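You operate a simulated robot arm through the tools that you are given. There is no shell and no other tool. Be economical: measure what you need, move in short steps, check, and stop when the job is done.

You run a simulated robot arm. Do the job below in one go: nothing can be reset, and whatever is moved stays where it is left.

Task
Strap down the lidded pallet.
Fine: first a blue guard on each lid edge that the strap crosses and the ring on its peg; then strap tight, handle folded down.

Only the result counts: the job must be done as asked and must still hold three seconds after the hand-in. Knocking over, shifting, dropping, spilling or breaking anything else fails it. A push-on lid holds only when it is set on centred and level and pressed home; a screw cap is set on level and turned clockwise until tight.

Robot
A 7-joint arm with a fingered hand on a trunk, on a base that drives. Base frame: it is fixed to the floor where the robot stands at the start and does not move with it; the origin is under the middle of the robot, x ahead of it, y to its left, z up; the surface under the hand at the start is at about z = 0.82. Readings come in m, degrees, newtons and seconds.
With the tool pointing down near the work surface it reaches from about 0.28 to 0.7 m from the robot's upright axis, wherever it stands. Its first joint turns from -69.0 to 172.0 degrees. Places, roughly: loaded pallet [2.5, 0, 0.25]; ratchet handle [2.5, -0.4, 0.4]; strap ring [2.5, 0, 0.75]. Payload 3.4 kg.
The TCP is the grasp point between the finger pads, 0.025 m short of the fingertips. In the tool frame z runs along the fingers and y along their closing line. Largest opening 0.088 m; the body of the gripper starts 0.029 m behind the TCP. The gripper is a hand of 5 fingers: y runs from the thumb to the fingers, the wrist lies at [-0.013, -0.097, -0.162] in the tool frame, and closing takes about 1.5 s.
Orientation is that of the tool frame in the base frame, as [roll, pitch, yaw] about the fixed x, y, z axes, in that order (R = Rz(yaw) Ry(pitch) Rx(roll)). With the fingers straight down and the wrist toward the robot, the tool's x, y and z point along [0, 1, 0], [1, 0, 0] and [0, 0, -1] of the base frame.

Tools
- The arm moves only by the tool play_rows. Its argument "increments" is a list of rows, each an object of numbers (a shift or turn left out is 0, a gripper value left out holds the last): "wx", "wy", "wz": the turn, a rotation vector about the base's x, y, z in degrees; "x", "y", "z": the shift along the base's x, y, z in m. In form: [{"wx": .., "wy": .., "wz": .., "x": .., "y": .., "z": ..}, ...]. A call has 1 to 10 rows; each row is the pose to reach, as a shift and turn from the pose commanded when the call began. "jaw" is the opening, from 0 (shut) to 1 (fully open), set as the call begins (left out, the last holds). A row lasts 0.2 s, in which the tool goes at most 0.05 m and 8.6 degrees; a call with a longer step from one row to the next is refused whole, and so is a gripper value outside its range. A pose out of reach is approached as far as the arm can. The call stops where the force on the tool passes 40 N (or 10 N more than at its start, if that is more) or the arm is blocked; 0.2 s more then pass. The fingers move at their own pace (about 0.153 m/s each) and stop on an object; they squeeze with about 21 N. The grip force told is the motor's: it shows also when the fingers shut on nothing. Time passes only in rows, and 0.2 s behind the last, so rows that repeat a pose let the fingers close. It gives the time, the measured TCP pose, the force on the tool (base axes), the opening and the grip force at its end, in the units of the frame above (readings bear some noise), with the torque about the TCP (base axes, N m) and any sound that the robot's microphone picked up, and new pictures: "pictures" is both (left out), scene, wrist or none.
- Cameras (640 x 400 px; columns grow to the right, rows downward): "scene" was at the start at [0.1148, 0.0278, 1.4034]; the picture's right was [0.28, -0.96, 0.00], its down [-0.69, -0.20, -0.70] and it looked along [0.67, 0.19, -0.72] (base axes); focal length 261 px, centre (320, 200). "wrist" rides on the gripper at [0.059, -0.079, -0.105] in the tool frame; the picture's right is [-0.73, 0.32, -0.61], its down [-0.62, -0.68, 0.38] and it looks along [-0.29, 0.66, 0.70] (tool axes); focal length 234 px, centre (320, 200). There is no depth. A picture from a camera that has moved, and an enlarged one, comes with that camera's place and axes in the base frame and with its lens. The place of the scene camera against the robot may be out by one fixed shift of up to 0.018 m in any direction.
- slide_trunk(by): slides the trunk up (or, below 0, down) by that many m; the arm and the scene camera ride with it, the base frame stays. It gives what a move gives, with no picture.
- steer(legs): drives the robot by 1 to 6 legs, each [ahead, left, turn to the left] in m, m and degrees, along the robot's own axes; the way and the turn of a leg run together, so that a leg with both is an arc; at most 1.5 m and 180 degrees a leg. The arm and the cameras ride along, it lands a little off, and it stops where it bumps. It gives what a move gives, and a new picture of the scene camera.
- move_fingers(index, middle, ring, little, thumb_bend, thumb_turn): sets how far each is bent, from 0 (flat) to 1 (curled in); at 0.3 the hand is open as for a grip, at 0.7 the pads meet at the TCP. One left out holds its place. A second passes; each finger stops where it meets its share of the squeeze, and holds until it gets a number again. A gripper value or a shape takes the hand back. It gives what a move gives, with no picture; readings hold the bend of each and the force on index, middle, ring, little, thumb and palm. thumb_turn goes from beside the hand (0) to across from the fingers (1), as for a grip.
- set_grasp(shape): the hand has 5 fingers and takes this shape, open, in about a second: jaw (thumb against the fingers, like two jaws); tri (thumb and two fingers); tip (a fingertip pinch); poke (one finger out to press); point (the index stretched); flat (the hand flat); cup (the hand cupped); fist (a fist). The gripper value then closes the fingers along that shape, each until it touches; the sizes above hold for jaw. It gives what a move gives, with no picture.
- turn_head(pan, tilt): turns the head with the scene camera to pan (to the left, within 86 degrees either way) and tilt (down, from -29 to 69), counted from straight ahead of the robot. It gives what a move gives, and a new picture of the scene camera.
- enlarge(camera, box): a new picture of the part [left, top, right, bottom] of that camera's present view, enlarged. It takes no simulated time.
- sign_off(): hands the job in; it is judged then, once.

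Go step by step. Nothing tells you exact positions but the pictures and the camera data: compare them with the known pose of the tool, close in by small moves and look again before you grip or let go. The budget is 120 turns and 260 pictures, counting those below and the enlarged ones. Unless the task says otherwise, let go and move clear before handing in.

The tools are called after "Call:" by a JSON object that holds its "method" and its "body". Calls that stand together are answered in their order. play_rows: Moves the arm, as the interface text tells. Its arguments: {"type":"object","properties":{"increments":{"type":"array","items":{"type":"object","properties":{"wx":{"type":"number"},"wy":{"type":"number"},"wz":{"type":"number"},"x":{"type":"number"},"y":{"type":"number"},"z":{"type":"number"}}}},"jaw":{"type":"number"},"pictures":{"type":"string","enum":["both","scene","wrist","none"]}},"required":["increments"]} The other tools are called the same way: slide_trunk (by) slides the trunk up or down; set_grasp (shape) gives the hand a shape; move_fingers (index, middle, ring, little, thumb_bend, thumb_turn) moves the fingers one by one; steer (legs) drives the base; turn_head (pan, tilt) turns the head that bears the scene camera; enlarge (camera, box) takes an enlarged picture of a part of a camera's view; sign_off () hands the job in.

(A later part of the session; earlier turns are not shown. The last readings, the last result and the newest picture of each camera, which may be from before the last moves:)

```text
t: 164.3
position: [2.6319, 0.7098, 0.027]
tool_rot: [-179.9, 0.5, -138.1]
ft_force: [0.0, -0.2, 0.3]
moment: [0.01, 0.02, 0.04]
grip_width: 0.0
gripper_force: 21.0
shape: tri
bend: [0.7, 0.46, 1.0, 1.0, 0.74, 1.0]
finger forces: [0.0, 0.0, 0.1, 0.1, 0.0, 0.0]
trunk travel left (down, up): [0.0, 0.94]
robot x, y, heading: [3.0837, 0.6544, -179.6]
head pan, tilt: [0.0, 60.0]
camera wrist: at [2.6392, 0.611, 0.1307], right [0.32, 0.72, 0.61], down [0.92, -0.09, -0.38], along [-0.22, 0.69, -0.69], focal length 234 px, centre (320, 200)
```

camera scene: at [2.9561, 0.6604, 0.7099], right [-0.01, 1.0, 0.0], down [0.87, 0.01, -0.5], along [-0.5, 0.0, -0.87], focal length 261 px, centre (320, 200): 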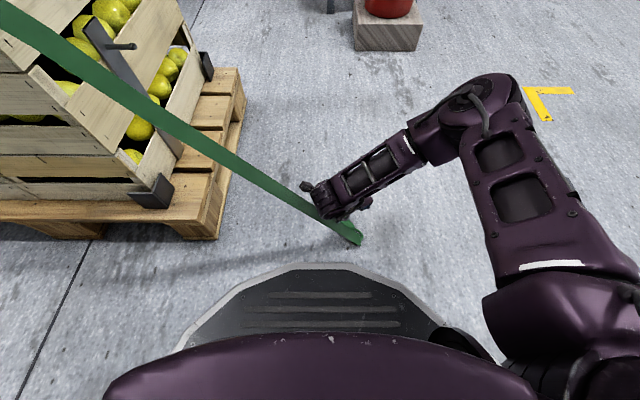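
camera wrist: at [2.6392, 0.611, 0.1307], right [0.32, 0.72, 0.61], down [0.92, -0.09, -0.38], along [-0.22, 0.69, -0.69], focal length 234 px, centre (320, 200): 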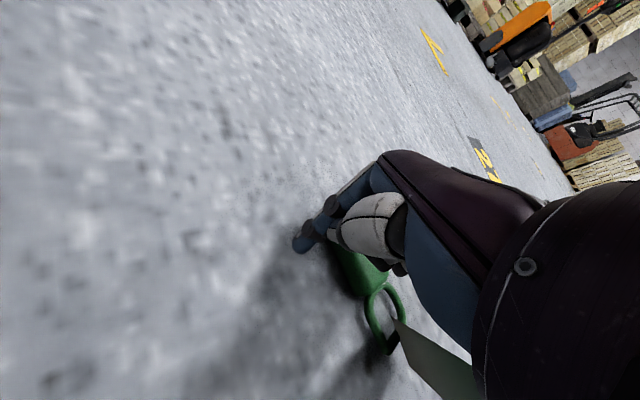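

The body slipped out sideways. I open, rise and look again.

Call:
{"method": "play_rows", "body": {"increments": [{}, {}, {}, {}, {"z": 0.04}, {"z": 0.08}, {"z": 0.11}], "jaw": 1, "pictures": "wrist"}}

Call:
{"method": "enlarge", "body": {"camera": "wrist", "box": [180, 200, 420, 400]}}

```text
t: 165.9
position: [2.6322, 0.7098, 0.1369]
tool_rot: [-179.9, 0.6, -138.1]
ft_force: [0.3, 0.9, 0.3]
moment: [0.0, 0.0, -0.01]
grip_width: 0.0876
gripper_force: 0.0
shape: tri
bend: [0.3, 0.3, 0.99, 0.99, 0.3, 0.98]
finger forces: [0.0, 0.0, 0.1, 0.0, 0.1, 0.0]
trunk travel left (down, up): [0.0, 0.94]
robot x, y, heading: [3.0858, 0.6514, -179.8]
head pan, tilt: [0.0, 60.0]
camera wrist: at [2.64, 0.6112, 0.2417], right [0.32, 0.72, 0.61], down [0.92, -0.09, -0.38], along [-0.22, 0.69, -0.69], focal length 234 px, centre (320, 200)
```

wrist: 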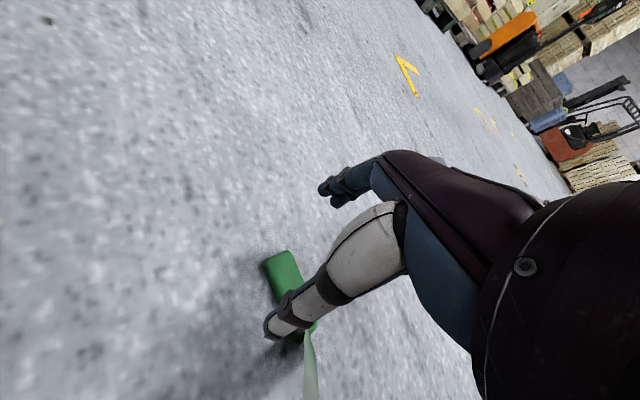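

```text
2.00 times, centred on (300, 300) of wrist
camera zoom: at [2.64, 0.6112, 0.2417], right [0.32, 0.72, 0.61], down [0.92, -0.09, -0.38], along [-0.22, 0.69, -0.69], focal length 468 px, centre (360, 0)
```

zoom: 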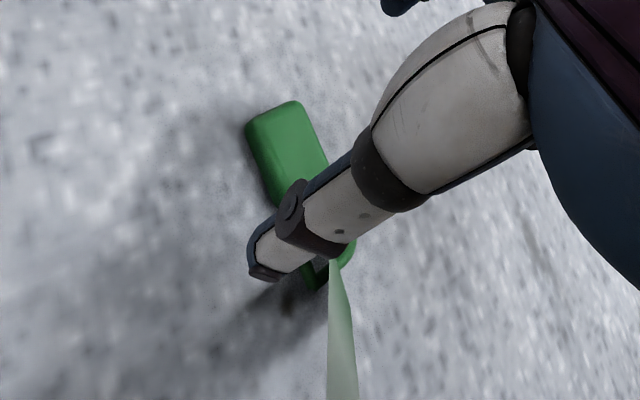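

The fingers close over the thin body. I'll try the fingertip-pinch shape, aligned with the buckle's new direction (loop pointing ~10° from +x, body at (2.646, 0.751)).

Call:
{"method": "set_grasp", "body": {"shape": "tip"}}

Call:
{"method": "play_rows", "body": {"increments": [{"wz": -8, "x": 0.0, "y": 0.01}, {"wz": -16, "x": 0.005, "y": 0.02}, {"wz": -24, "x": 0.01, "y": 0.03}, {"wz": -32, "x": 0.014, "y": 0.041}, {"wz": -32, "x": 0.014, "y": 0.041, "z": -0.03}]}}

Call:
{"method": "enlarge", "body": {"camera": "scene", "box": [270, 150, 430, 270]}}

```text
t: 166.8
position: [2.6317, 0.7103, 0.1361]
tool_rot: [-179.8, 0.5, -138.1]
ft_force: [-0.1, 0.3, 0.7]
moment: [-0.01, 0.05, -0.01]
grip_width: 0.0877
gripper_force: 0.1
shape: tip
bend: [0.3, 0.98, 0.99, 0.99, 0.3, 0.98]
finger forces: [0.1, 0.0, 0.1, 0.1, 0.1, 0.0]
trunk travel left (down, up): [0.0, 0.94]
robot x, y, heading: [3.0882, 0.6539, -179.5]
head pan, tilt: [0.0, 60.0]
```

```text
t: 168.0
position: [2.6448, 0.7508, 0.1066]
tool_rot: [-180.0, 0.5, -170.2]
ft_force: [-1.1, -0.8, 0.1]
moment: [0.03, 0.01, 0.0]
grip_width: 0.0879
gripper_force: 0.0
shape: tip
bend: [0.3, 0.98, 0.99, 0.99, 0.3, 0.98]
finger forces: [0.1, 0.1, 0.1, 0.0, 0.0, 0.0]
trunk travel left (down, up): [0.0, 0.94]
robot x, y, heading: [3.084, 0.6555, -179.7]
head pan, tilt: [0.0, 60.0]
camera scene: at [2.9561, 0.6604, 0.7099], right [-0.01, 1.0, 0.0], down [0.87, 0.01, -0.5], along [-0.5, 0.0, -0.87], focal length 261 px, centre (320, 200)
camera wrist: at [2.5996, 0.6627, 0.2111], right [0.66, 0.44, 0.61], down [0.73, -0.57, -0.38], along [0.18, 0.7, -0.69], focal length 234 px, centre (320, 200)
```

scene: 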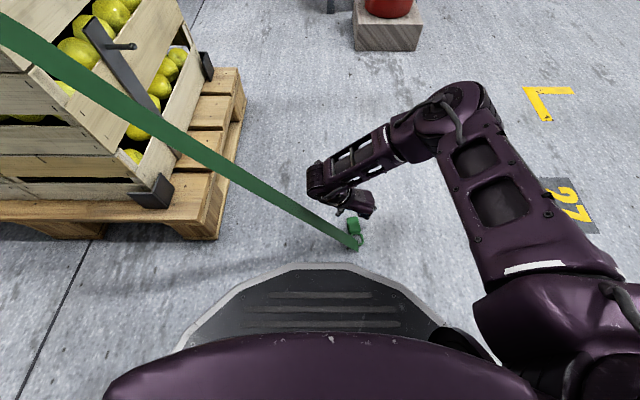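
wrist: 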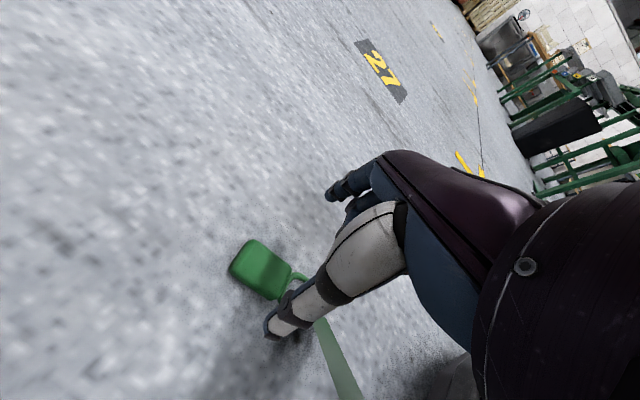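

```text
3.33 times, centred on (350, 210) of scene
camera zoom: at [2.9561, 0.6604, 0.7099], right [-0.01, 1.0, 0.0], down [0.87, 0.01, -0.5], along [-0.5, 0.0, -0.87], focal length 871 px, centre (220, 167)
```

zoom: 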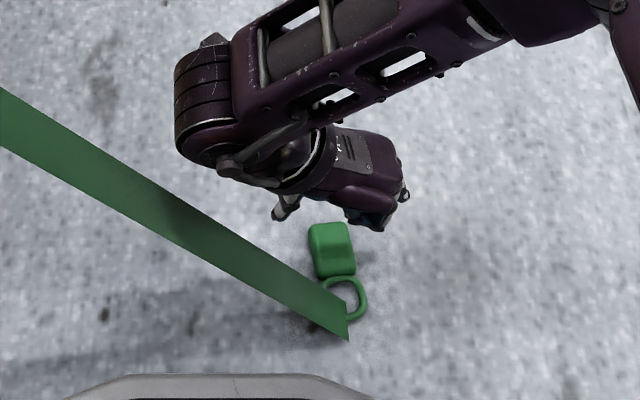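

Call:
{"method": "play_rows", "body": {"increments": [{"z": -0.03}, {"z": -0.06}, {"z": -0.078}, {"z": -0.081}], "pictures": "none"}}

Call:
{"method": "play_rows", "body": {"increments": [{}, {}, {}, {}, {}], "jaw": 0.4, "pictures": "wrist"}}

Call:
{"method": "enlarge", "body": {"camera": "scene", "box": [290, 160, 410, 260]}}

```text
t: 169.0
position: [2.6444, 0.7499, 0.0257]
tool_rot: [-179.8, 0.6, -170.0]
ft_force: [0.4, 0.1, 0.2]
moment: [0.01, -0.02, -0.01]
grip_width: 0.0879
gripper_force: 0.0
shape: tip
bend: [0.3, 0.98, 0.99, 0.99, 0.3, 0.98]
finger forces: [0.1, 0.1, 0.1, 0.0, 0.0, 0.1]
trunk travel left (down, up): [0.0, 0.94]
robot x, y, heading: [3.0856, 0.6568, -179.5]
head pan, tilt: [0.0, 60.0]
```

```text
t: 170.2
position: [2.6446, 0.7488, 0.0262]
tool_rot: [179.9, 0.3, -170.1]
ft_force: [-3.6, 0.6, 8.2]
moment: [0.14, 0.14, 0.05]
grip_width: 0.0339
gripper_force: 20.9
shape: tip
bend: [0.74, 1.0, 1.0, 1.0, 0.74, 1.0]
finger forces: [23.4, 0.0, 0.0, 0.1, 18.2, 0.0]
trunk travel left (down, up): [0.0, 0.94]
robot x, y, heading: [3.0845, 0.6574, -179.6]
head pan, tilt: [0.0, 60.0]
camera wrist: at [2.5991, 0.6619, 0.1305], right [0.66, 0.44, 0.61], down [0.73, -0.56, -0.38], along [0.18, 0.7, -0.69], focal length 234 px, centre (320, 200)
```

wrist: 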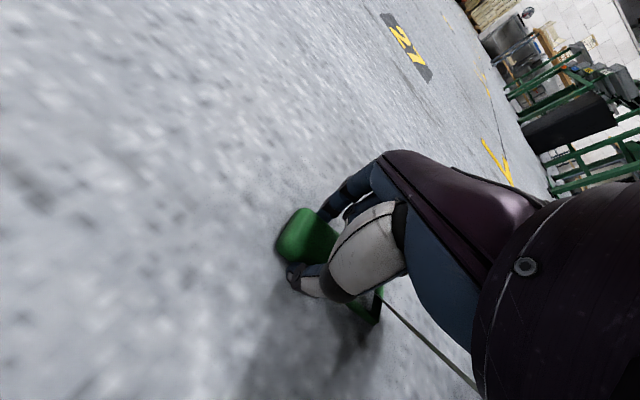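

```text
4.00 times, centred on (350, 210) of scene
camera zoom: at [2.9566, 0.6602, 0.71], right [-0.01, 1.0, 0.0], down [0.87, 0.01, -0.5], along [-0.5, 0.0, -0.87], focal length 1045 px, centre (200, 160)
```

zoom: 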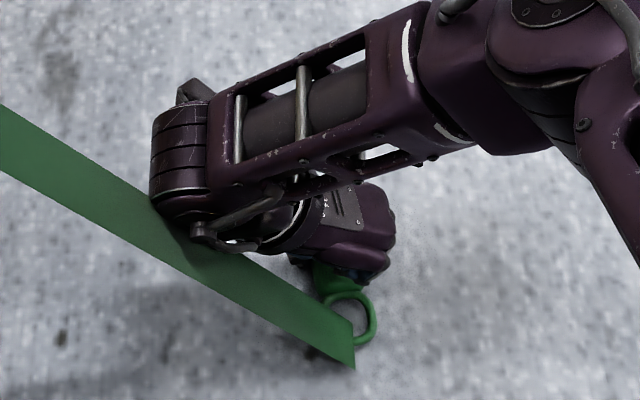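

The tip pinch reads a 34 mm width with firm force – the body is held squarely. Lift and check.

Call:
{"method": "play_rows", "body": {"increments": [{}, {"z": 0.02}, {"z": 0.05}, {"z": 0.09}, {"z": 0.13}], "jaw": 0}}

Call:
{"method": "enlarge", "body": {"camera": "scene", "box": [270, 100, 430, 240]}}

```text
t: 171.4
position: [2.6454, 0.7505, 0.1551]
tool_rot: [-180.0, 0.5, -170.2]
ft_force: [-0.6, 0.5, 0.5]
moment: [-0.03, 0.0, 0.0]
grip_width: 0.0332
gripper_force: 20.8
shape: tip
bend: [0.74, 1.0, 1.0, 1.0, 0.74, 1.0]
finger forces: [18.9, 0.0, 0.0, 0.0, 18.8, 0.1]
trunk travel left (down, up): [0.0, 0.94]
robot x, y, heading: [3.0856, 0.6549, -179.7]
head pan, tilt: [0.0, 60.0]
camera scene: at [2.9559, 0.6604, 0.7098], right [-0.01, 1.0, 0.0], down [0.87, 0.01, -0.5], along [-0.5, 0.0, -0.87], focal length 261 px, centre (320, 200)
camera wrist: at [2.6003, 0.663, 0.2596], right [0.65, 0.44, 0.61], down [0.73, -0.56, -0.38], along [0.18, 0.7, -0.69], focal length 234 px, centre (320, 200)
```

scene: 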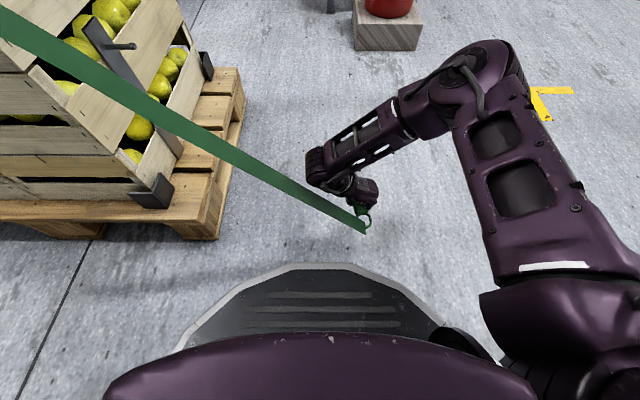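
wrist: 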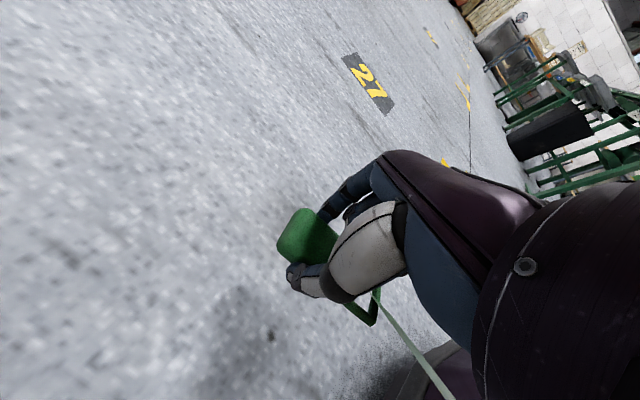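

```text
2.86 times, centred on (350, 170) of scene
camera zoom: at [2.9559, 0.6604, 0.7098], right [-0.01, 1.0, 0.0], down [0.87, 0.01, -0.5], along [-0.5, 0.0, -0.87], focal length 746 px, centre (234, 286)
```

zoom: 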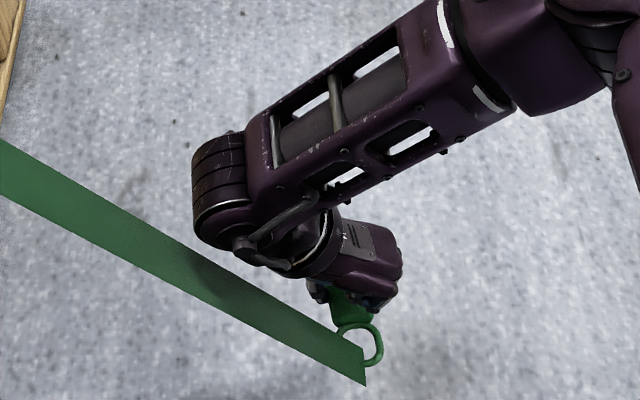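

Firmly held. Raise the trunk, yaw back so the loop points +y, and drive back beside the peg.

Call:
{"method": "slide_trunk", "body": {"by": 0.335}}

Call:
{"method": "play_rows", "body": {"increments": [{"wz": 8, "x": -0.01, "y": 0.01, "z": 0.01}, {"wz": 16, "x": -0.02, "y": 0.02, "z": 0.03}, {"wz": 24, "x": -0.03, "y": 0.03, "z": 0.05}, {"wz": 32, "x": -0.04, "y": 0.04, "z": 0.06}, {"wz": 40, "x": -0.05, "y": 0.05, "z": 0.07}, {"wz": 48, "x": -0.06, "y": 0.06, "z": 0.08}, {"wz": 56, "x": -0.07, "y": 0.07, "z": 0.09}, {"wz": 64, "x": -0.08, "y": 0.08, "z": 0.1}, {"wz": 72, "x": -0.085, "y": 0.09, "z": 0.1}, {"wz": 80, "x": -0.085, "y": 0.1, "z": 0.1}], "pictures": "none"}}

Call:
{"method": "steer", "body": {"legs": [[0.055, 0.3, 0]]}}

```text
t: 174.7
position: [2.6456, 0.7508, 0.4895]
tool_rot: [-179.9, 0.4, -170.0]
ft_force: [0.3, 1.0, -1.4]
moment: [0.01, 0.04, 0.01]
grip_width: 0.0332
gripper_force: 21.1
shape: tip
bend: [0.74, 1.0, 1.0, 1.0, 0.74, 1.0]
finger forces: [18.8, 0.1, 0.0, 0.1, 18.9, 0.1]
trunk travel left (down, up): [-0.335, 0.605]
robot x, y, heading: [3.0854, 0.6573, -179.4]
head pan, tilt: [0.0, 60.0]
```

```text
t: 176.9
position: [2.5587, 0.8523, 0.5899]
tool_rot: [179.9, 0.5, -90.0]
ft_force: [0.6, 1.2, -0.3]
moment: [-0.01, 0.02, -0.02]
grip_width: 0.0334
gripper_force: 20.9
shape: tip
bend: [0.74, 1.0, 1.0, 1.0, 0.74, 1.0]
finger forces: [19.0, 0.0, 0.0, 0.1, 19.0, 0.1]
trunk travel left (down, up): [-0.335, 0.605]
robot x, y, heading: [3.085, 0.6592, -179.6]
head pan, tilt: [0.0, 60.0]
```

```text
t: 179.0
position: [2.5074, 0.5545, 0.589]
tool_rot: [-179.9, 0.5, -90.3]
ft_force: [0.0, -0.8, 0.1]
moment: [-0.04, -0.03, -0.02]
grip_width: 0.0334
gripper_force: 20.8
shape: tip
bend: [0.74, 1.0, 1.0, 1.0, 0.74, 1.0]
finger forces: [19.0, 0.1, 0.0, 0.0, 19.0, 0.0]
trunk travel left (down, up): [-0.335, 0.605]
robot x, y, heading: [3.0312, 0.3584, -179.7]
head pan, tilt: [0.0, 60.0]
camera scene: at [2.9027, 0.3623, 1.0448], right [0.0, 1.0, 0.0], down [0.87, 0.0, -0.5], along [-0.5, 0.0, -0.87], focal length 261 px, centre (320, 200)
```

scene: 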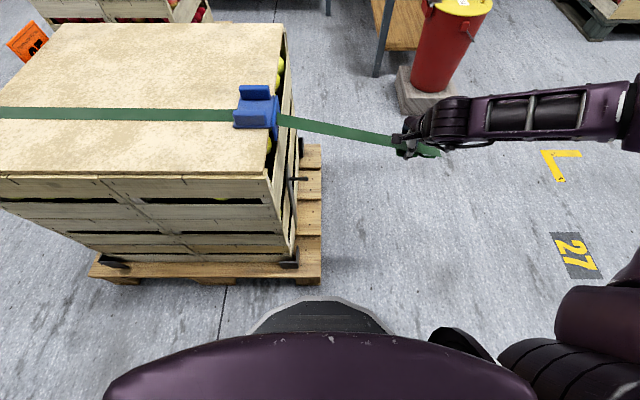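

Now rotate so the loop points down.

Call:
{"method": "play_rows", "body": {"increments": [{"wx": -8.5}, {"wx": -17}, {"wx": -25.5}, {"wx": -34}, {"wx": -42.5}, {"wx": -51}, {"wx": -59.5}, {"wx": -68}, {"wx": -76.5}, {"wx": -85}]}}

Call:
{"method": "enlarge", "body": {"camera": "scene", "box": [260, 90, 460, 230]}}

```text
t: 181.2
position: [2.5087, 0.5548, 0.5891]
tool_rot: [-175.8, -84.6, -94.1]
ft_force: [-1.2, 0.4, -1.1]
moment: [0.01, -0.01, 0.01]
grip_width: 0.0328
gripper_force: 20.8
shape: tip
bend: [0.74, 1.0, 1.0, 1.0, 0.74, 1.0]
finger forces: [18.8, 0.1, 0.1, 0.0, 18.8, 0.1]
trunk travel left (down, up): [-0.335, 0.605]
robot x, y, heading: [3.0344, 0.3595, -179.7]
head pan, tilt: [0.0, 60.0]
camera scene: at [2.9027, 0.3625, 1.0449], right [0.0, 1.0, 0.0], down [0.87, 0.0, -0.5], along [-0.5, 0.0, -0.87], focal length 261 px, centre (320, 200)
camera wrist: at [2.5864, 0.6533, 0.658], right [-0.32, 0.67, -0.67], down [0.69, -0.32, -0.65], along [-0.65, -0.67, -0.36], focal length 234 px, centre (320, 200)
```

scene: 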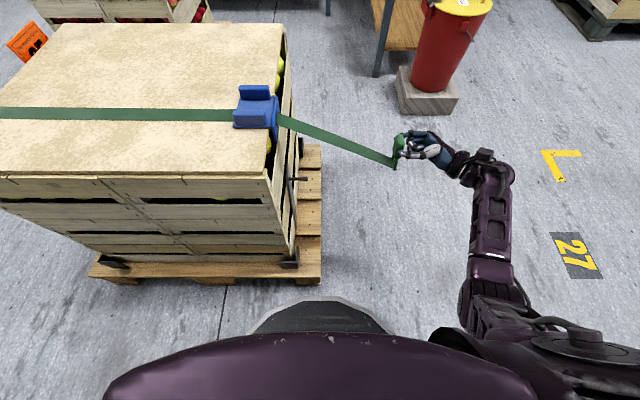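
wrist: 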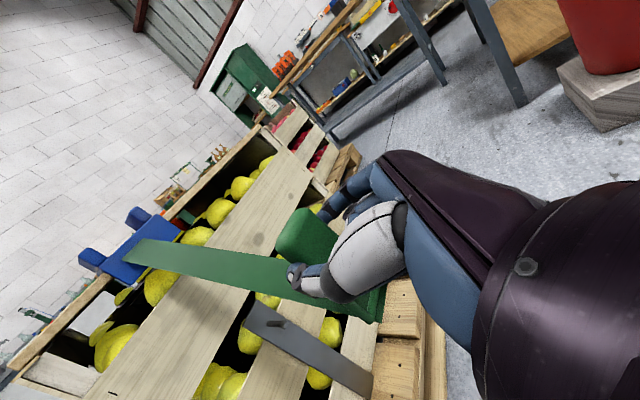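

```text
2.86 times, centred on (360, 160) of scene
camera zoom: at [2.9027, 0.3625, 1.0449], right [0.0, 1.0, 0.0], down [0.87, 0.0, -0.5], along [-0.5, 0.0, -0.87], focal length 746 px, centre (206, 314)
```

zoom: 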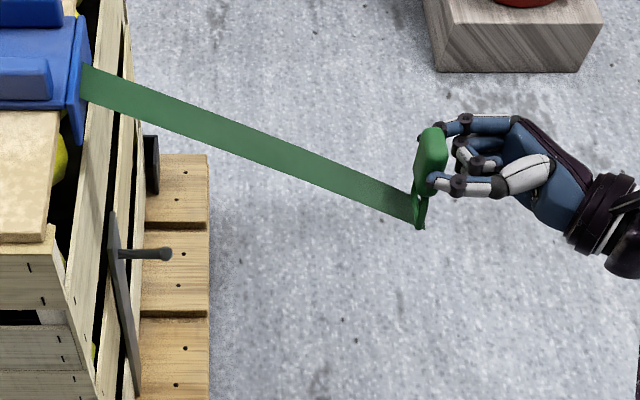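

The ring hangs loop-down, well held. I bring the loop in front of the peg tip (peg tip y≈0.326, z≈0.467) and look again.

Call:
{"method": "play_rows", "body": {"increments": [{"y": -0.03, "z": -0.02}, {"y": -0.06, "z": -0.04}, {"x": -0.002, "y": -0.09, "z": -0.06}, {"x": -0.003, "y": -0.13, "z": -0.064}, {"x": -0.003, "y": -0.17, "z": -0.064}, {"x": -0.003, "y": -0.18, "z": -0.064}]}}

Call:
{"method": "enlarge", "body": {"camera": "scene", "box": [260, 110, 400, 220]}}

Call:
{"method": "enlarge", "body": {"camera": "wrist", "box": [180, 200, 440, 400]}}

```text
t: 182.6
position: [2.5222, 0.3765, 0.5467]
tool_rot: [-143.2, -82.6, -127.1]
ft_force: [-0.5, -1.0, -0.3]
moment: [-0.02, 0.02, 0.0]
grip_width: 0.0323
gripper_force: 20.7
shape: tip
bend: [0.74, 1.0, 1.0, 1.0, 0.74, 1.0]
finger forces: [19.2, 0.1, 0.0, 0.0, 19.1, 0.0]
out of reach, approached as far as the arm can: row 1, 2, 3, 4, 5, 6
trunk travel left (down, up): [-0.335, 0.605]
robot x, y, heading: [3.0339, 0.3552, -179.6]
head pan, tilt: [0.0, 60.0]
camera scene: at [2.9017, 0.3609, 1.0447], right [0.0, 1.0, 0.0], down [0.87, 0.0, -0.5], along [-0.5, 0.0, -0.87], focal length 261 px, centre (320, 200)
camera wrist: at [2.5971, 0.4745, 0.6209], right [-0.27, 0.68, -0.68], down [0.73, -0.33, -0.61], along [-0.63, -0.66, -0.41], focal length 234 px, centre (320, 200)
```

scene: 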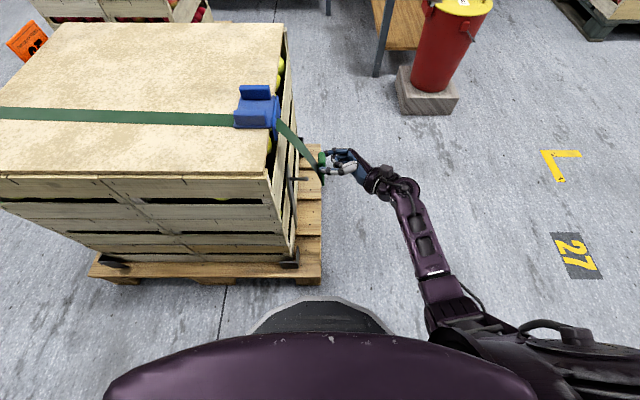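
wrist: 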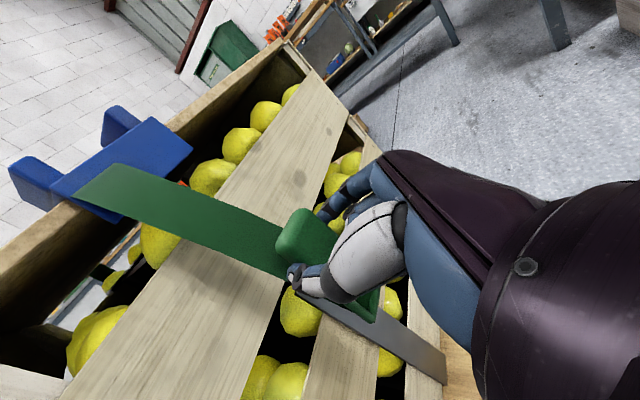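

```text
3.64 times, centred on (330, 165) of scene
camera zoom: at [2.9017, 0.3609, 1.0447], right [0.0, 1.0, 0.0], down [0.87, 0.0, -0.5], along [-0.5, 0.0, -0.87], focal length 950 px, centre (284, 327)
```

zoom: 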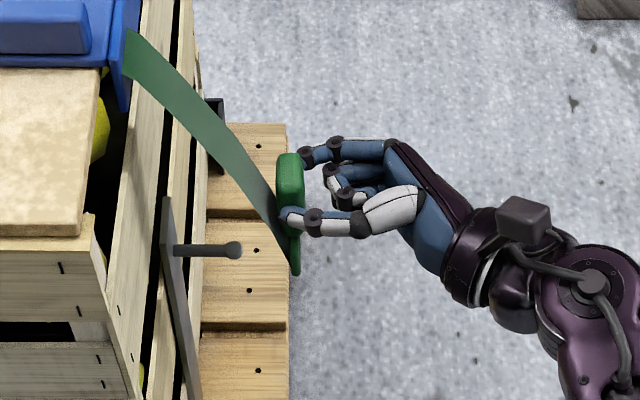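

```text
2.00 times, centred on (310, 300) of wrist
camera zoom: at [2.5971, 0.4745, 0.6209], right [-0.27, 0.68, -0.68], down [0.73, -0.33, -0.61], along [-0.63, -0.66, -0.41], focal length 468 px, centre (340, 0)
```

zoom: 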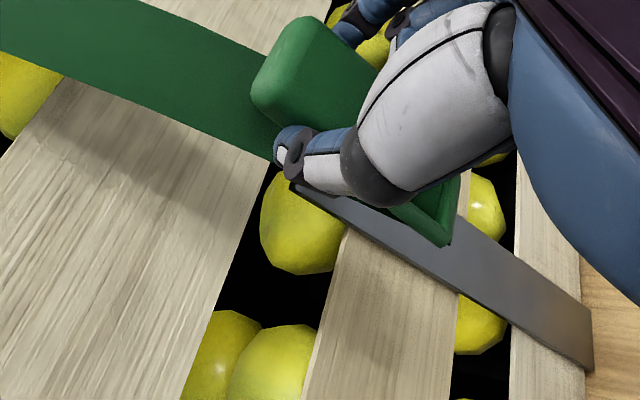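

The arm is folded at its limit here. I back the hand to its earlier good pose, then use trunk and base to bring it in instead.

Call:
{"method": "play_rows", "body": {"increments": [{"x": 0.0, "y": 0.04, "z": 0.01}, {"x": 0.0, "y": 0.08, "z": 0.02}, {"x": 0.002, "y": 0.12, "z": 0.04}, {"x": 0.003, "y": 0.15, "z": 0.06}, {"x": 0.003, "y": 0.18, "z": 0.064}], "pictures": "none"}}

Call:
{"method": "slide_trunk", "body": {"by": -0.064}}

Call:
{"method": "steer", "body": {"legs": [[0.003, 0.155, 0]]}}

Call:
{"method": "enlarge", "body": {"camera": "scene", "box": [300, 110, 460, 230]}}

```text
t: 183.8
position: [2.5264, 0.5581, 0.6123]
tool_rot: [-143.3, -82.7, -127.0]
ft_force: [-0.2, 0.0, -0.8]
moment: [0.01, -0.02, 0.02]
grip_width: 0.0323
gripper_force: 21.2
shape: tip
bend: [0.74, 1.0, 1.0, 1.0, 0.74, 1.0]
finger forces: [19.0, 0.0, 0.0, 0.1, 18.8, 0.1]
trunk travel left (down, up): [-0.335, 0.605]
robot x, y, heading: [3.0316, 0.3552, -179.7]
head pan, tilt: [0.0, 60.0]
```

```text
t: 184.8
position: [2.5272, 0.5578, 0.5479]
tool_rot: [-143.0, -82.8, -127.3]
ft_force: [0.6, 0.7, -1.8]
moment: [-0.01, 0.01, 0.03]
grip_width: 0.0324
gripper_force: 21.2
shape: tip
bend: [0.74, 1.0, 1.0, 1.0, 0.74, 1.0]
finger forces: [19.1, 0.0, 0.0, 0.0, 18.9, 0.0]
trunk travel left (down, up): [-0.271, 0.669]
robot x, y, heading: [3.0291, 0.3599, -180.0]
head pan, tilt: [0.0, 60.0]
```

```text
t: 186.2
position: [2.5245, 0.401, 0.5485]
tool_rot: [-143.7, -82.8, -126.4]
ft_force: [-0.7, 0.4, 0.1]
moment: [0.01, -0.01, 0.02]
grip_width: 0.0322
gripper_force: 20.7
shape: tip
bend: [0.74, 1.0, 1.0, 1.0, 0.74, 1.0]
finger forces: [19.0, 0.0, 0.1, 0.0, 18.9, 0.1]
trunk travel left (down, up): [-0.271, 0.669]
robot x, y, heading: [3.0293, 0.2031, -179.6]
head pan, tilt: [0.0, 60.0]
camera scene: at [2.9005, 0.2063, 0.9809], right [0.0, 1.0, 0.0], down [0.87, 0.0, -0.5], along [-0.5, 0.0, -0.87], focal length 261 px, centre (320, 200)
```

scene: 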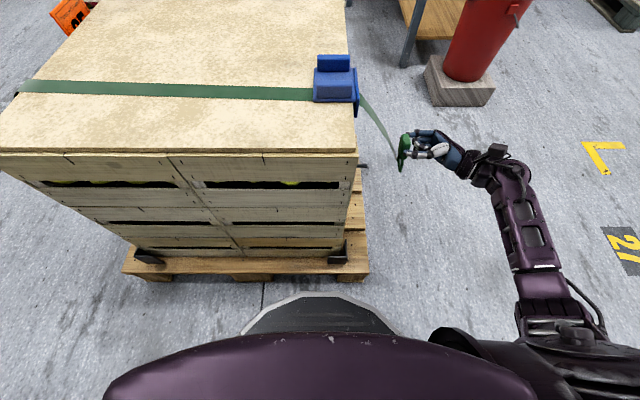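

```text
3.33 times, centred on (380, 170) of scene
camera zoom: at [2.9005, 0.2063, 0.9809], right [0.0, 1.0, 0.0], down [0.87, 0.0, -0.5], along [-0.5, 0.0, -0.87], focal length 871 px, centre (120, 300)
```

zoom: 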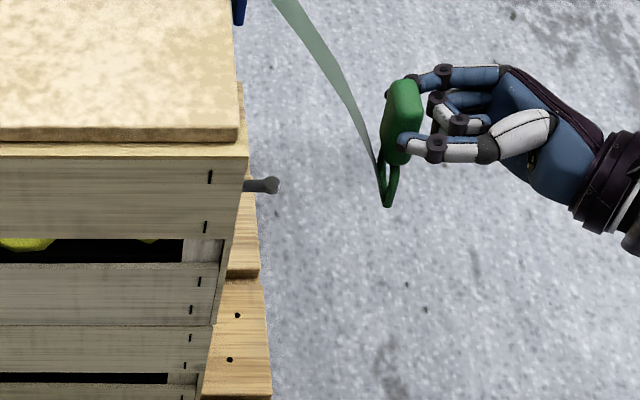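

Good: only fine motion remains. The loop needs about -2 cm x, -3 cm z; then I check from the wrist.

Call:
{"method": "play_rows", "body": {"increments": [{"x": -0.01, "z": -0.015}, {"x": -0.02, "z": -0.03}, {"x": -0.02, "y": -0.025, "z": -0.03}]}}

Call:
{"method": "enlarge", "body": {"camera": "scene", "box": [330, 120, 430, 210]}}

Call:
{"method": "enlarge", "body": {"camera": "wrist", "box": [220, 220, 420, 380]}}

```text
t: 187.0
position: [2.504, 0.3777, 0.5185]
tool_rot: [-143.0, -82.8, -127.3]
ft_force: [0.1, -0.4, -0.5]
moment: [0.01, -0.04, -0.01]
grip_width: 0.0324
gripper_force: 21.3
shape: tip
bend: [0.74, 1.0, 1.0, 1.0, 0.74, 1.0]
finger forces: [18.9, 0.1, 0.0, 0.0, 18.9, 0.0]
trunk travel left (down, up): [-0.271, 0.669]
robot x, y, heading: [3.0316, 0.2004, -179.7]
head pan, tilt: [0.0, 60.0]
camera scene: at [2.9005, 0.2065, 0.9809], right [0.0, 1.0, 0.0], down [0.87, 0.0, -0.5], along [-0.5, 0.0, -0.87], focal length 261 px, centre (320, 200)
camera wrist: at [2.5789, 0.475, 0.593], right [-0.27, 0.68, -0.68], down [0.73, -0.33, -0.61], along [-0.63, -0.66, -0.41], focal length 234 px, centre (320, 200)
```

scene: 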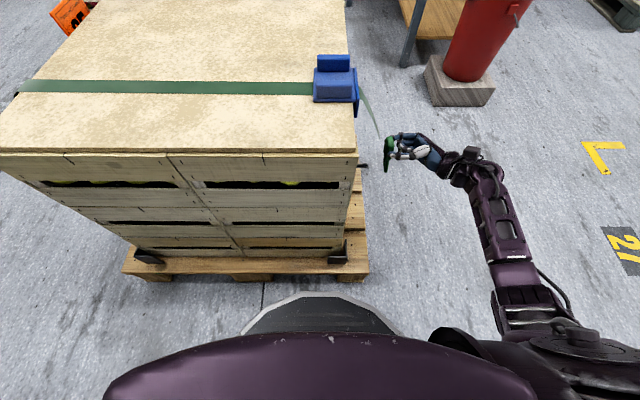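
wrist: 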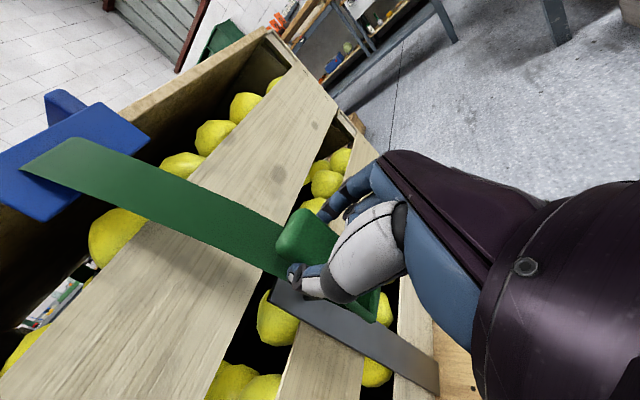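

```text
4.44 times, centred on (380, 165) of scene
camera zoom: at [2.9005, 0.2065, 0.9809], right [0.0, 1.0, 0.0], down [0.87, 0.0, -0.5], along [-0.5, 0.0, -0.87], focal length 1161 px, centre (53, 356)
```

zoom: 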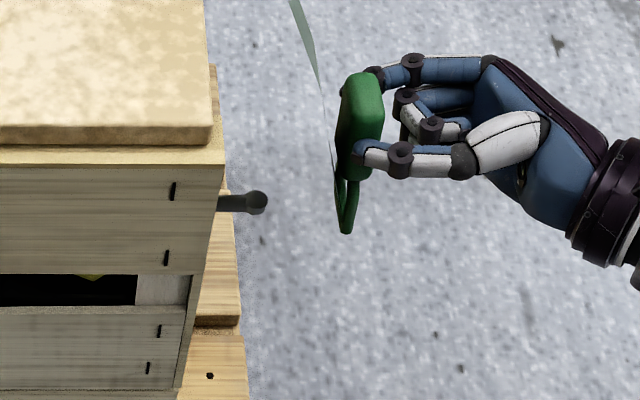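

```text
2.50 times, centred on (320, 300) of wrist
camera zoom: at [2.5789, 0.475, 0.593], right [-0.27, 0.68, -0.68], down [0.73, -0.33, -0.61], along [-0.63, -0.66, -0.41], focal length 585 px, centre (320, -50)
```

zoom: 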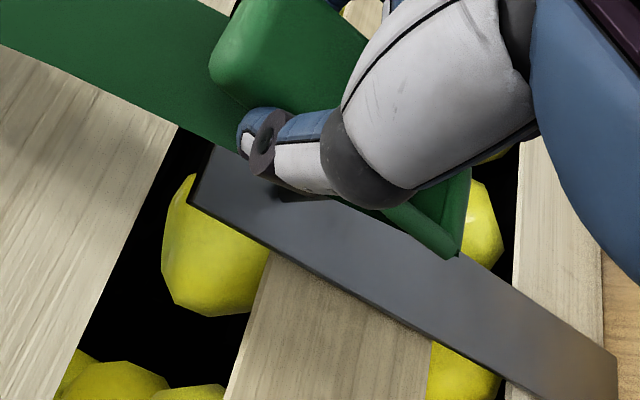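

Loop and peg line up in both axes (peg x≈2.505, loop ≈2.507). Advance toward the peg in small steps.

Call:
{"method": "play_rows", "body": {"increments": [{"x": -0.002, "y": -0.015, "z": 0.001}, {"x": -0.002, "y": -0.03, "z": 0.001}, {"x": -0.002, "y": -0.04, "z": 0.001}], "pictures": "none"}}

Call:
{"method": "enlarge", "body": {"camera": "scene", "box": [330, 120, 430, 210]}}

Call:
{"method": "enlarge", "body": {"camera": "wrist", "box": [220, 220, 420, 380]}}

```text
t: 187.8
position: [2.5029, 0.3366, 0.5195]
tool_rot: [-143.7, -82.7, -126.6]
ft_force: [0.8, -0.3, -0.3]
moment: [0.02, -0.02, 0.03]
grip_width: 0.0323
gripper_force: 20.7
shape: tip
bend: [0.74, 1.0, 1.0, 1.0, 0.74, 1.0]
finger forces: [19.0, 0.0, 0.1, 0.0, 18.8, 0.0]
trunk travel left (down, up): [-0.271, 0.669]
robot x, y, heading: [3.0318, 0.2, -179.7]
head pan, tilt: [0.0, 60.0]
```

```text
4.44 times, centred on (380, 165) of scene
camera zoom: at [2.9005, 0.2064, 0.9809], right [0.0, 1.0, 0.0], down [0.87, 0.0, -0.5], along [-0.5, 0.0, -0.87], focal length 1161 px, centre (53, 356)
```

zoom: 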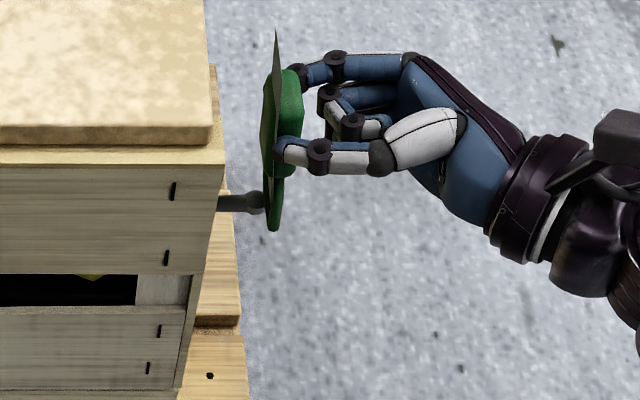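

```text
2.50 times, centred on (320, 300) of wrist
camera zoom: at [2.5772, 0.4343, 0.5934], right [-0.27, 0.68, -0.68], down [0.73, -0.33, -0.61], along [-0.63, -0.66, -0.41], focal length 585 px, centre (320, -50)
```

zoom: 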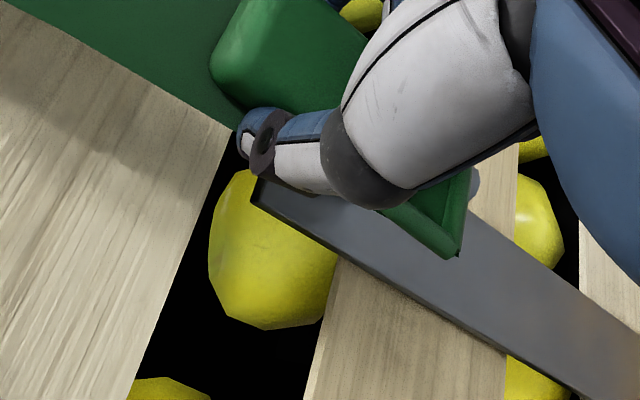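

The wrist view shows the ball tip just below the loop's bottom bar, so the loop must go ~3 cm lower and ~8 mm toward -x. I back off and correct.

Call:
{"method": "play_rows", "body": {"increments": [{"y": 0.02}, {"x": -0.008, "y": 0.02, "z": -0.016}, {"x": -0.008, "y": 0.02, "z": -0.032}, {"x": -0.008, "y": 0.02, "z": -0.032}], "pictures": "none"}}

Call:
{"method": "enlarge", "body": {"camera": "scene", "box": [330, 120, 430, 210]}}

Call:
{"method": "enlarge", "body": {"camera": "wrist", "box": [260, 220, 420, 360]}}

```text
t: 188.8
position: [2.4952, 0.358, 0.494]
tool_rot: [-143.5, -82.8, -126.7]
ft_force: [0.1, -0.6, -0.6]
moment: [0.03, -0.02, 0.02]
grip_width: 0.0324
gripper_force: 21.1
shape: tip
bend: [0.74, 1.0, 1.0, 1.0, 0.74, 1.0]
finger forces: [18.8, 0.0, 0.0, 0.0, 18.9, 0.0]
out of reach, approached as far as the arm can: row 3, 4
trunk travel left (down, up): [-0.271, 0.669]
robot x, y, heading: [3.0324, 0.2021, -179.8]
head pan, tilt: [0.0, 60.0]
```

```text
4.44 times, centred on (380, 165) of scene
camera zoom: at [2.9005, 0.2064, 0.9808], right [0.0, 1.0, 0.0], down [0.87, 0.0, -0.5], along [-0.5, 0.0, -0.87], focal length 1161 px, centre (53, 356)
```

zoom: 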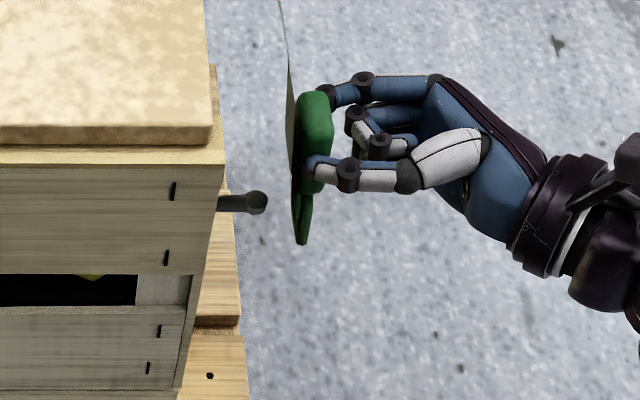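

```text
2.86 times, centred on (340, 290) of wrist
camera zoom: at [2.5692, 0.4554, 0.5691], right [-0.27, 0.68, -0.68], down [0.73, -0.33, -0.61], along [-0.63, -0.66, -0.41], focal length 669 px, centre (263, -57)
```

zoom: 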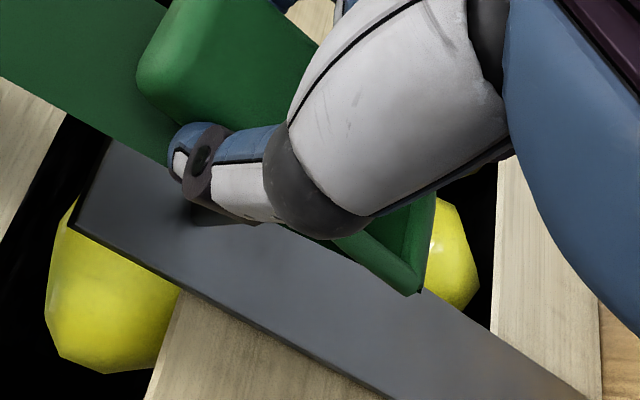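

Call:
{"method": "slide_trunk", "body": {"by": -0.009}}

Call:
{"method": "play_rows", "body": {"increments": [{"y": -0.01}, {"y": -0.02}, {"y": -0.03}, {"y": -0.035}], "pictures": "none"}}

Call:
{"method": "enlarge", "body": {"camera": "scene", "box": [330, 120, 430, 210]}}

Call:
{"method": "enlarge", "body": {"camera": "wrist", "box": [260, 220, 420, 360]}}

```text
t: 189.4
position: [2.4954, 0.3573, 0.4858]
tool_rot: [-142.9, -82.7, -127.4]
ft_force: [-0.6, 0.7, -1.0]
moment: [0.02, -0.03, 0.02]
grip_width: 0.0323
gripper_force: 20.6
shape: tip
bend: [0.74, 1.0, 1.0, 1.0, 0.74, 1.0]
finger forces: [18.9, 0.0, 0.0, 0.0, 18.7, 0.0]
trunk travel left (down, up): [-0.262, 0.678]
robot x, y, heading: [3.0265, 0.2013, -179.7]
head pan, tilt: [0.0, 60.0]
```

```text
t: 190.4
position: [2.4953, 0.3207, 0.4871]
tool_rot: [-143.3, -82.8, -127.1]
ft_force: [0.3, -0.3, -0.3]
moment: [0.02, 0.02, -0.01]
grip_width: 0.0324
gripper_force: 21.2
shape: tip
bend: [0.74, 1.0, 1.0, 1.0, 0.74, 1.0]
finger forces: [18.9, 0.1, 0.1, 0.0, 18.8, 0.0]
trunk travel left (down, up): [-0.262, 0.678]
robot x, y, heading: [3.0296, 0.204, -179.6]
head pan, tilt: [0.0, 60.0]
```

```text
4.44 times, centred on (380, 165) of scene
camera zoom: at [2.9005, 0.2064, 0.9718], right [0.0, 1.0, 0.0], down [0.87, 0.0, -0.5], along [-0.5, 0.0, -0.87], focal length 1161 px, centre (53, 356)
```

zoom: 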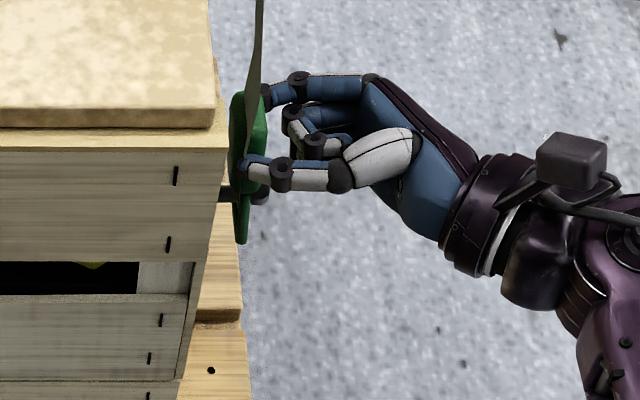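

```text
2.86 times, centred on (340, 290) of wrist
camera zoom: at [2.5692, 0.42, 0.5602], right [-0.27, 0.68, -0.68], down [0.73, -0.33, -0.61], along [-0.63, -0.66, -0.41], focal length 669 px, centre (263, -57)
```

zoom: 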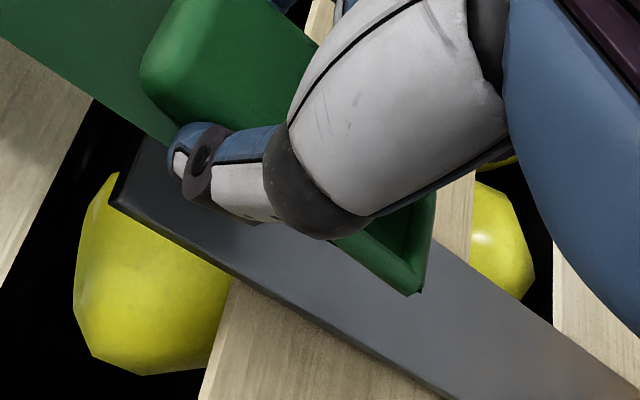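

No contact forces and the ball tip now shows on the near side of the loop. I test by lifting gently: if the peg is through the loop, the bar should catch.

Call:
{"method": "play_rows", "body": {"increments": [{"y": -0.006}, {"y": -0.006, "z": 0.008}, {"y": -0.006, "z": 0.016}, {"y": -0.006, "z": 0.022}], "pictures": "none"}}

Call:
{"method": "enlarge", "body": {"camera": "scene", "box": [330, 120, 430, 210]}}

```text
t: 191.4
position: [2.4967, 0.3164, 0.5036]
tool_rot: [-142.6, -82.5, -127.6]
ft_force: [3.7, 0.8, -13.7]
moment: [0.25, -0.17, 0.05]
grip_width: 0.0312
gripper_force: 20.9
shape: tip
bend: [0.74, 1.0, 1.0, 1.0, 0.74, 1.0]
finger forces: [17.9, 0.0, 0.0, 0.0, 20.5, 0.1]
trunk travel left (down, up): [-0.262, 0.678]
robot x, y, heading: [3.0307, 0.2005, -179.7]
head pan, tilt: [0.0, 60.0]
```

```text
4.44 times, centred on (380, 165) of scene
camera zoom: at [2.8993, 0.2068, 0.9714], right [0.0, 1.0, 0.0], down [0.87, 0.0, -0.5], along [-0.5, 0.0, -0.87], focal length 1161 px, centre (53, 356)
```

zoom: 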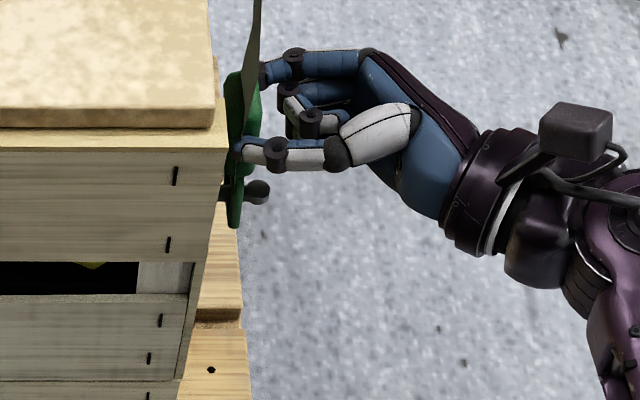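

It catches (14 N) – the ring is on the peg. I relax, push slightly further on, and release.

Call:
{"method": "play_rows", "body": {"increments": [{"z": -0.008}, {"y": -0.006, "z": -0.008}, {"y": -0.01, "z": -0.008}], "pictures": "none"}}

Call:
{"method": "play_rows", "body": {"increments": [{}, {}, {}, {}, {}, {"y": 0.03}, {"y": 0.07}, {"y": 0.11}], "jaw": 1}}

Call:
{"method": "enlarge", "body": {"camera": "scene", "box": [330, 100, 430, 210]}}

Call:
{"method": "enlarge", "body": {"camera": "wrist", "box": [180, 180, 380, 340]}}

```text
t: 192.2
position: [2.4957, 0.3054, 0.499]
tool_rot: [-143.3, -82.8, -127.2]
ft_force: [-0.4, -0.3, -0.8]
moment: [0.0, -0.01, -0.01]
grip_width: 0.0319
gripper_force: 20.9
shape: tip
bend: [0.74, 1.0, 1.0, 1.0, 0.74, 1.0]
finger forces: [18.6, 0.0, 0.0, 0.0, 18.7, 0.0]
trunk travel left (down, up): [-0.262, 0.678]
robot x, y, heading: [3.03, 0.2021, -179.7]
head pan, tilt: [0.0, 60.0]
```

```text
t: 194.0
position: [2.4962, 0.4148, 0.497]
tool_rot: [-139.4, -82.5, -130.8]
ft_force: [-0.1, 0.5, -0.1]
moment: [-0.03, -0.01, 0.0]
grip_width: 0.0879
gripper_force: 0.1
shape: tip
bend: [0.3, 0.98, 0.99, 0.99, 0.3, 0.98]
finger forces: [0.0, 0.0, 0.1, 0.0, 0.1, 0.0]
trunk travel left (down, up): [-0.262, 0.678]
robot x, y, heading: [3.0301, 0.2006, -179.9]
head pan, tilt: [0.0, 60.0]
camera scene: at [2.9002, 0.2061, 0.9718], right [0.0, 1.0, 0.0], down [0.87, 0.0, -0.5], along [-0.5, 0.0, -0.87], focal length 261 px, centre (320, 200)
camera wrist: at [2.5697, 0.5131, 0.5723], right [-0.26, 0.68, -0.69], down [0.73, -0.33, -0.6], along [-0.63, -0.66, -0.41], focal length 234 px, centre (320, 200)
```

scene: 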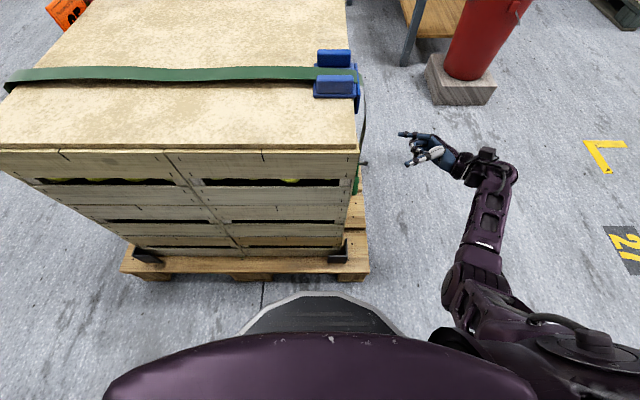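
wrist: 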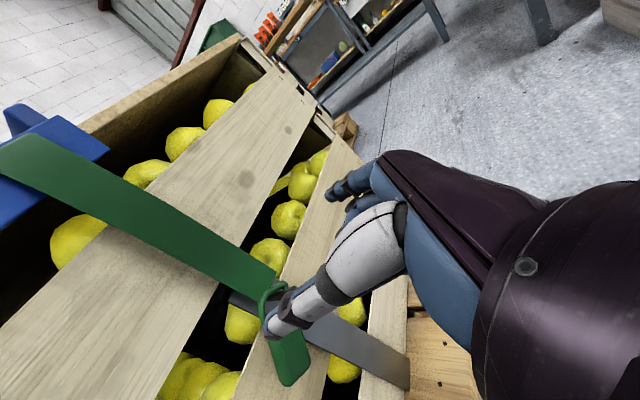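

```text
3.64 times, centred on (380, 155) of scene
camera zoom: at [2.9002, 0.2061, 0.9718], right [0.0, 1.0, 0.0], down [0.87, 0.0, -0.5], along [-0.5, 0.0, -0.87], focal length 950 px, centre (102, 364)
```

zoom: 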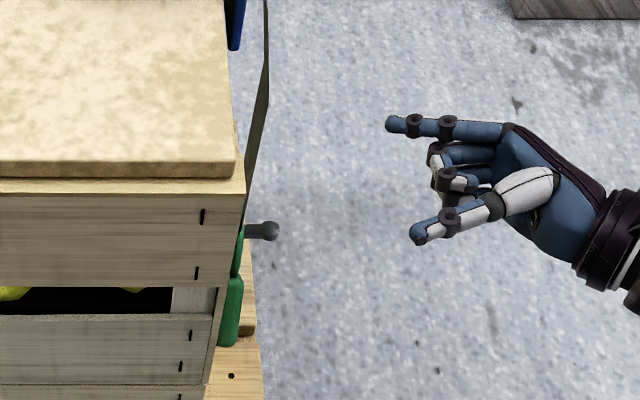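

```text
2.50 times, centred on (280, 260) of wrist
camera zoom: at [2.5697, 0.5131, 0.5723], right [-0.26, 0.68, -0.69], down [0.73, -0.33, -0.6], along [-0.63, -0.66, -0.41], focal length 585 px, centre (420, 50)
```

zoom: 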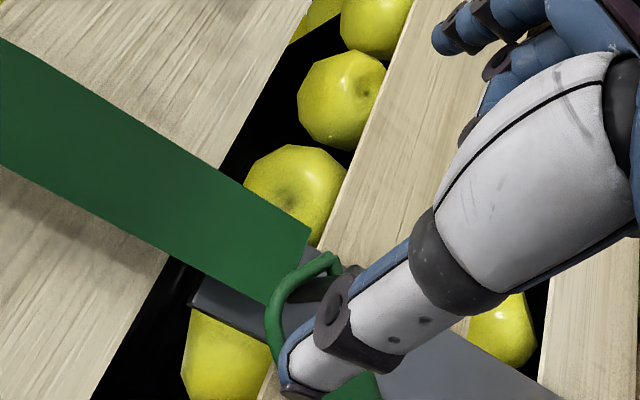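

The ring hangs on the peg by its loop and the strap lies over guard A. Now I raise the trunk, restore the hand pose and go fetch guard B by the right-hand route.

Call:
{"method": "slide_trunk", "body": {"by": 0.413}}

Call:
{"method": "play_rows", "body": {"increments": [{"wx": 8, "y": 0.02, "z": 0.02}, {"wx": 16, "y": 0.02, "z": 0.04}, {"wx": 24, "y": 0.02, "z": 0.06}, {"wx": 32, "y": 0.02, "z": 0.08}, {"wx": 40, "y": 0.02, "z": 0.1}, {"wx": 48, "y": 0.02, "z": 0.12}, {"wx": 56, "y": 0.02, "z": 0.14}, {"wx": 64, "y": 0.02, "z": 0.16}, {"wx": 72, "y": 0.02, "z": 0.18}, {"wx": 80, "y": 0.02, "z": 0.19}], "pictures": "none"}}

Call:
{"method": "play_rows", "body": {"increments": [{"x": 0.03, "y": -0.03}, {"x": 0.06, "y": -0.06}, {"x": 0.09, "y": -0.1}, {"x": 0.12, "y": -0.14}, {"x": 0.15, "y": -0.18}, {"x": 0.18, "y": -0.22}, {"x": 0.2, "y": -0.26}, {"x": 0.2, "y": -0.3}], "pictures": "none"}}

```text
refused: 0.413 is not a number from -0.4 to 0.4
```

```text
t: 196.2
position: [2.496, 0.4367, 0.6886]
tool_rot: [-179.9, -4.2, -94.5]
ft_force: [-0.1, 0.1, 0.4]
moment: [-0.02, 0.02, 0.0]
grip_width: 0.0879
gripper_force: 0.0
shape: tip
bend: [0.3, 0.98, 0.99, 0.99, 0.3, 0.98]
finger forces: [0.0, 0.0, 0.0, 0.0, 0.0, 0.0]
trunk travel left (down, up): [-0.262, 0.678]
robot x, y, heading: [3.0314, 0.2007, -179.7]
head pan, tilt: [0.0, 60.0]
```

```text
t: 198.0
position: [2.6962, 0.1375, 0.6892]
tool_rot: [-179.9, -4.3, -94.4]
ft_force: [-0.2, 7.8, 12.7]
moment: [0.26, 0.74, -0.45]
grip_width: 0.0877
gripper_force: 0.0
shape: tip
bend: [0.23, 0.98, 0.99, 0.99, 0.3, 0.98]
finger forces: [12.4, 0.0, 0.0, 0.0, 0.1, 0.1]
trunk travel left (down, up): [-0.262, 0.678]
robot x, y, heading: [3.032, 0.1999, -179.6]
head pan, tilt: [0.0, 60.0]
```

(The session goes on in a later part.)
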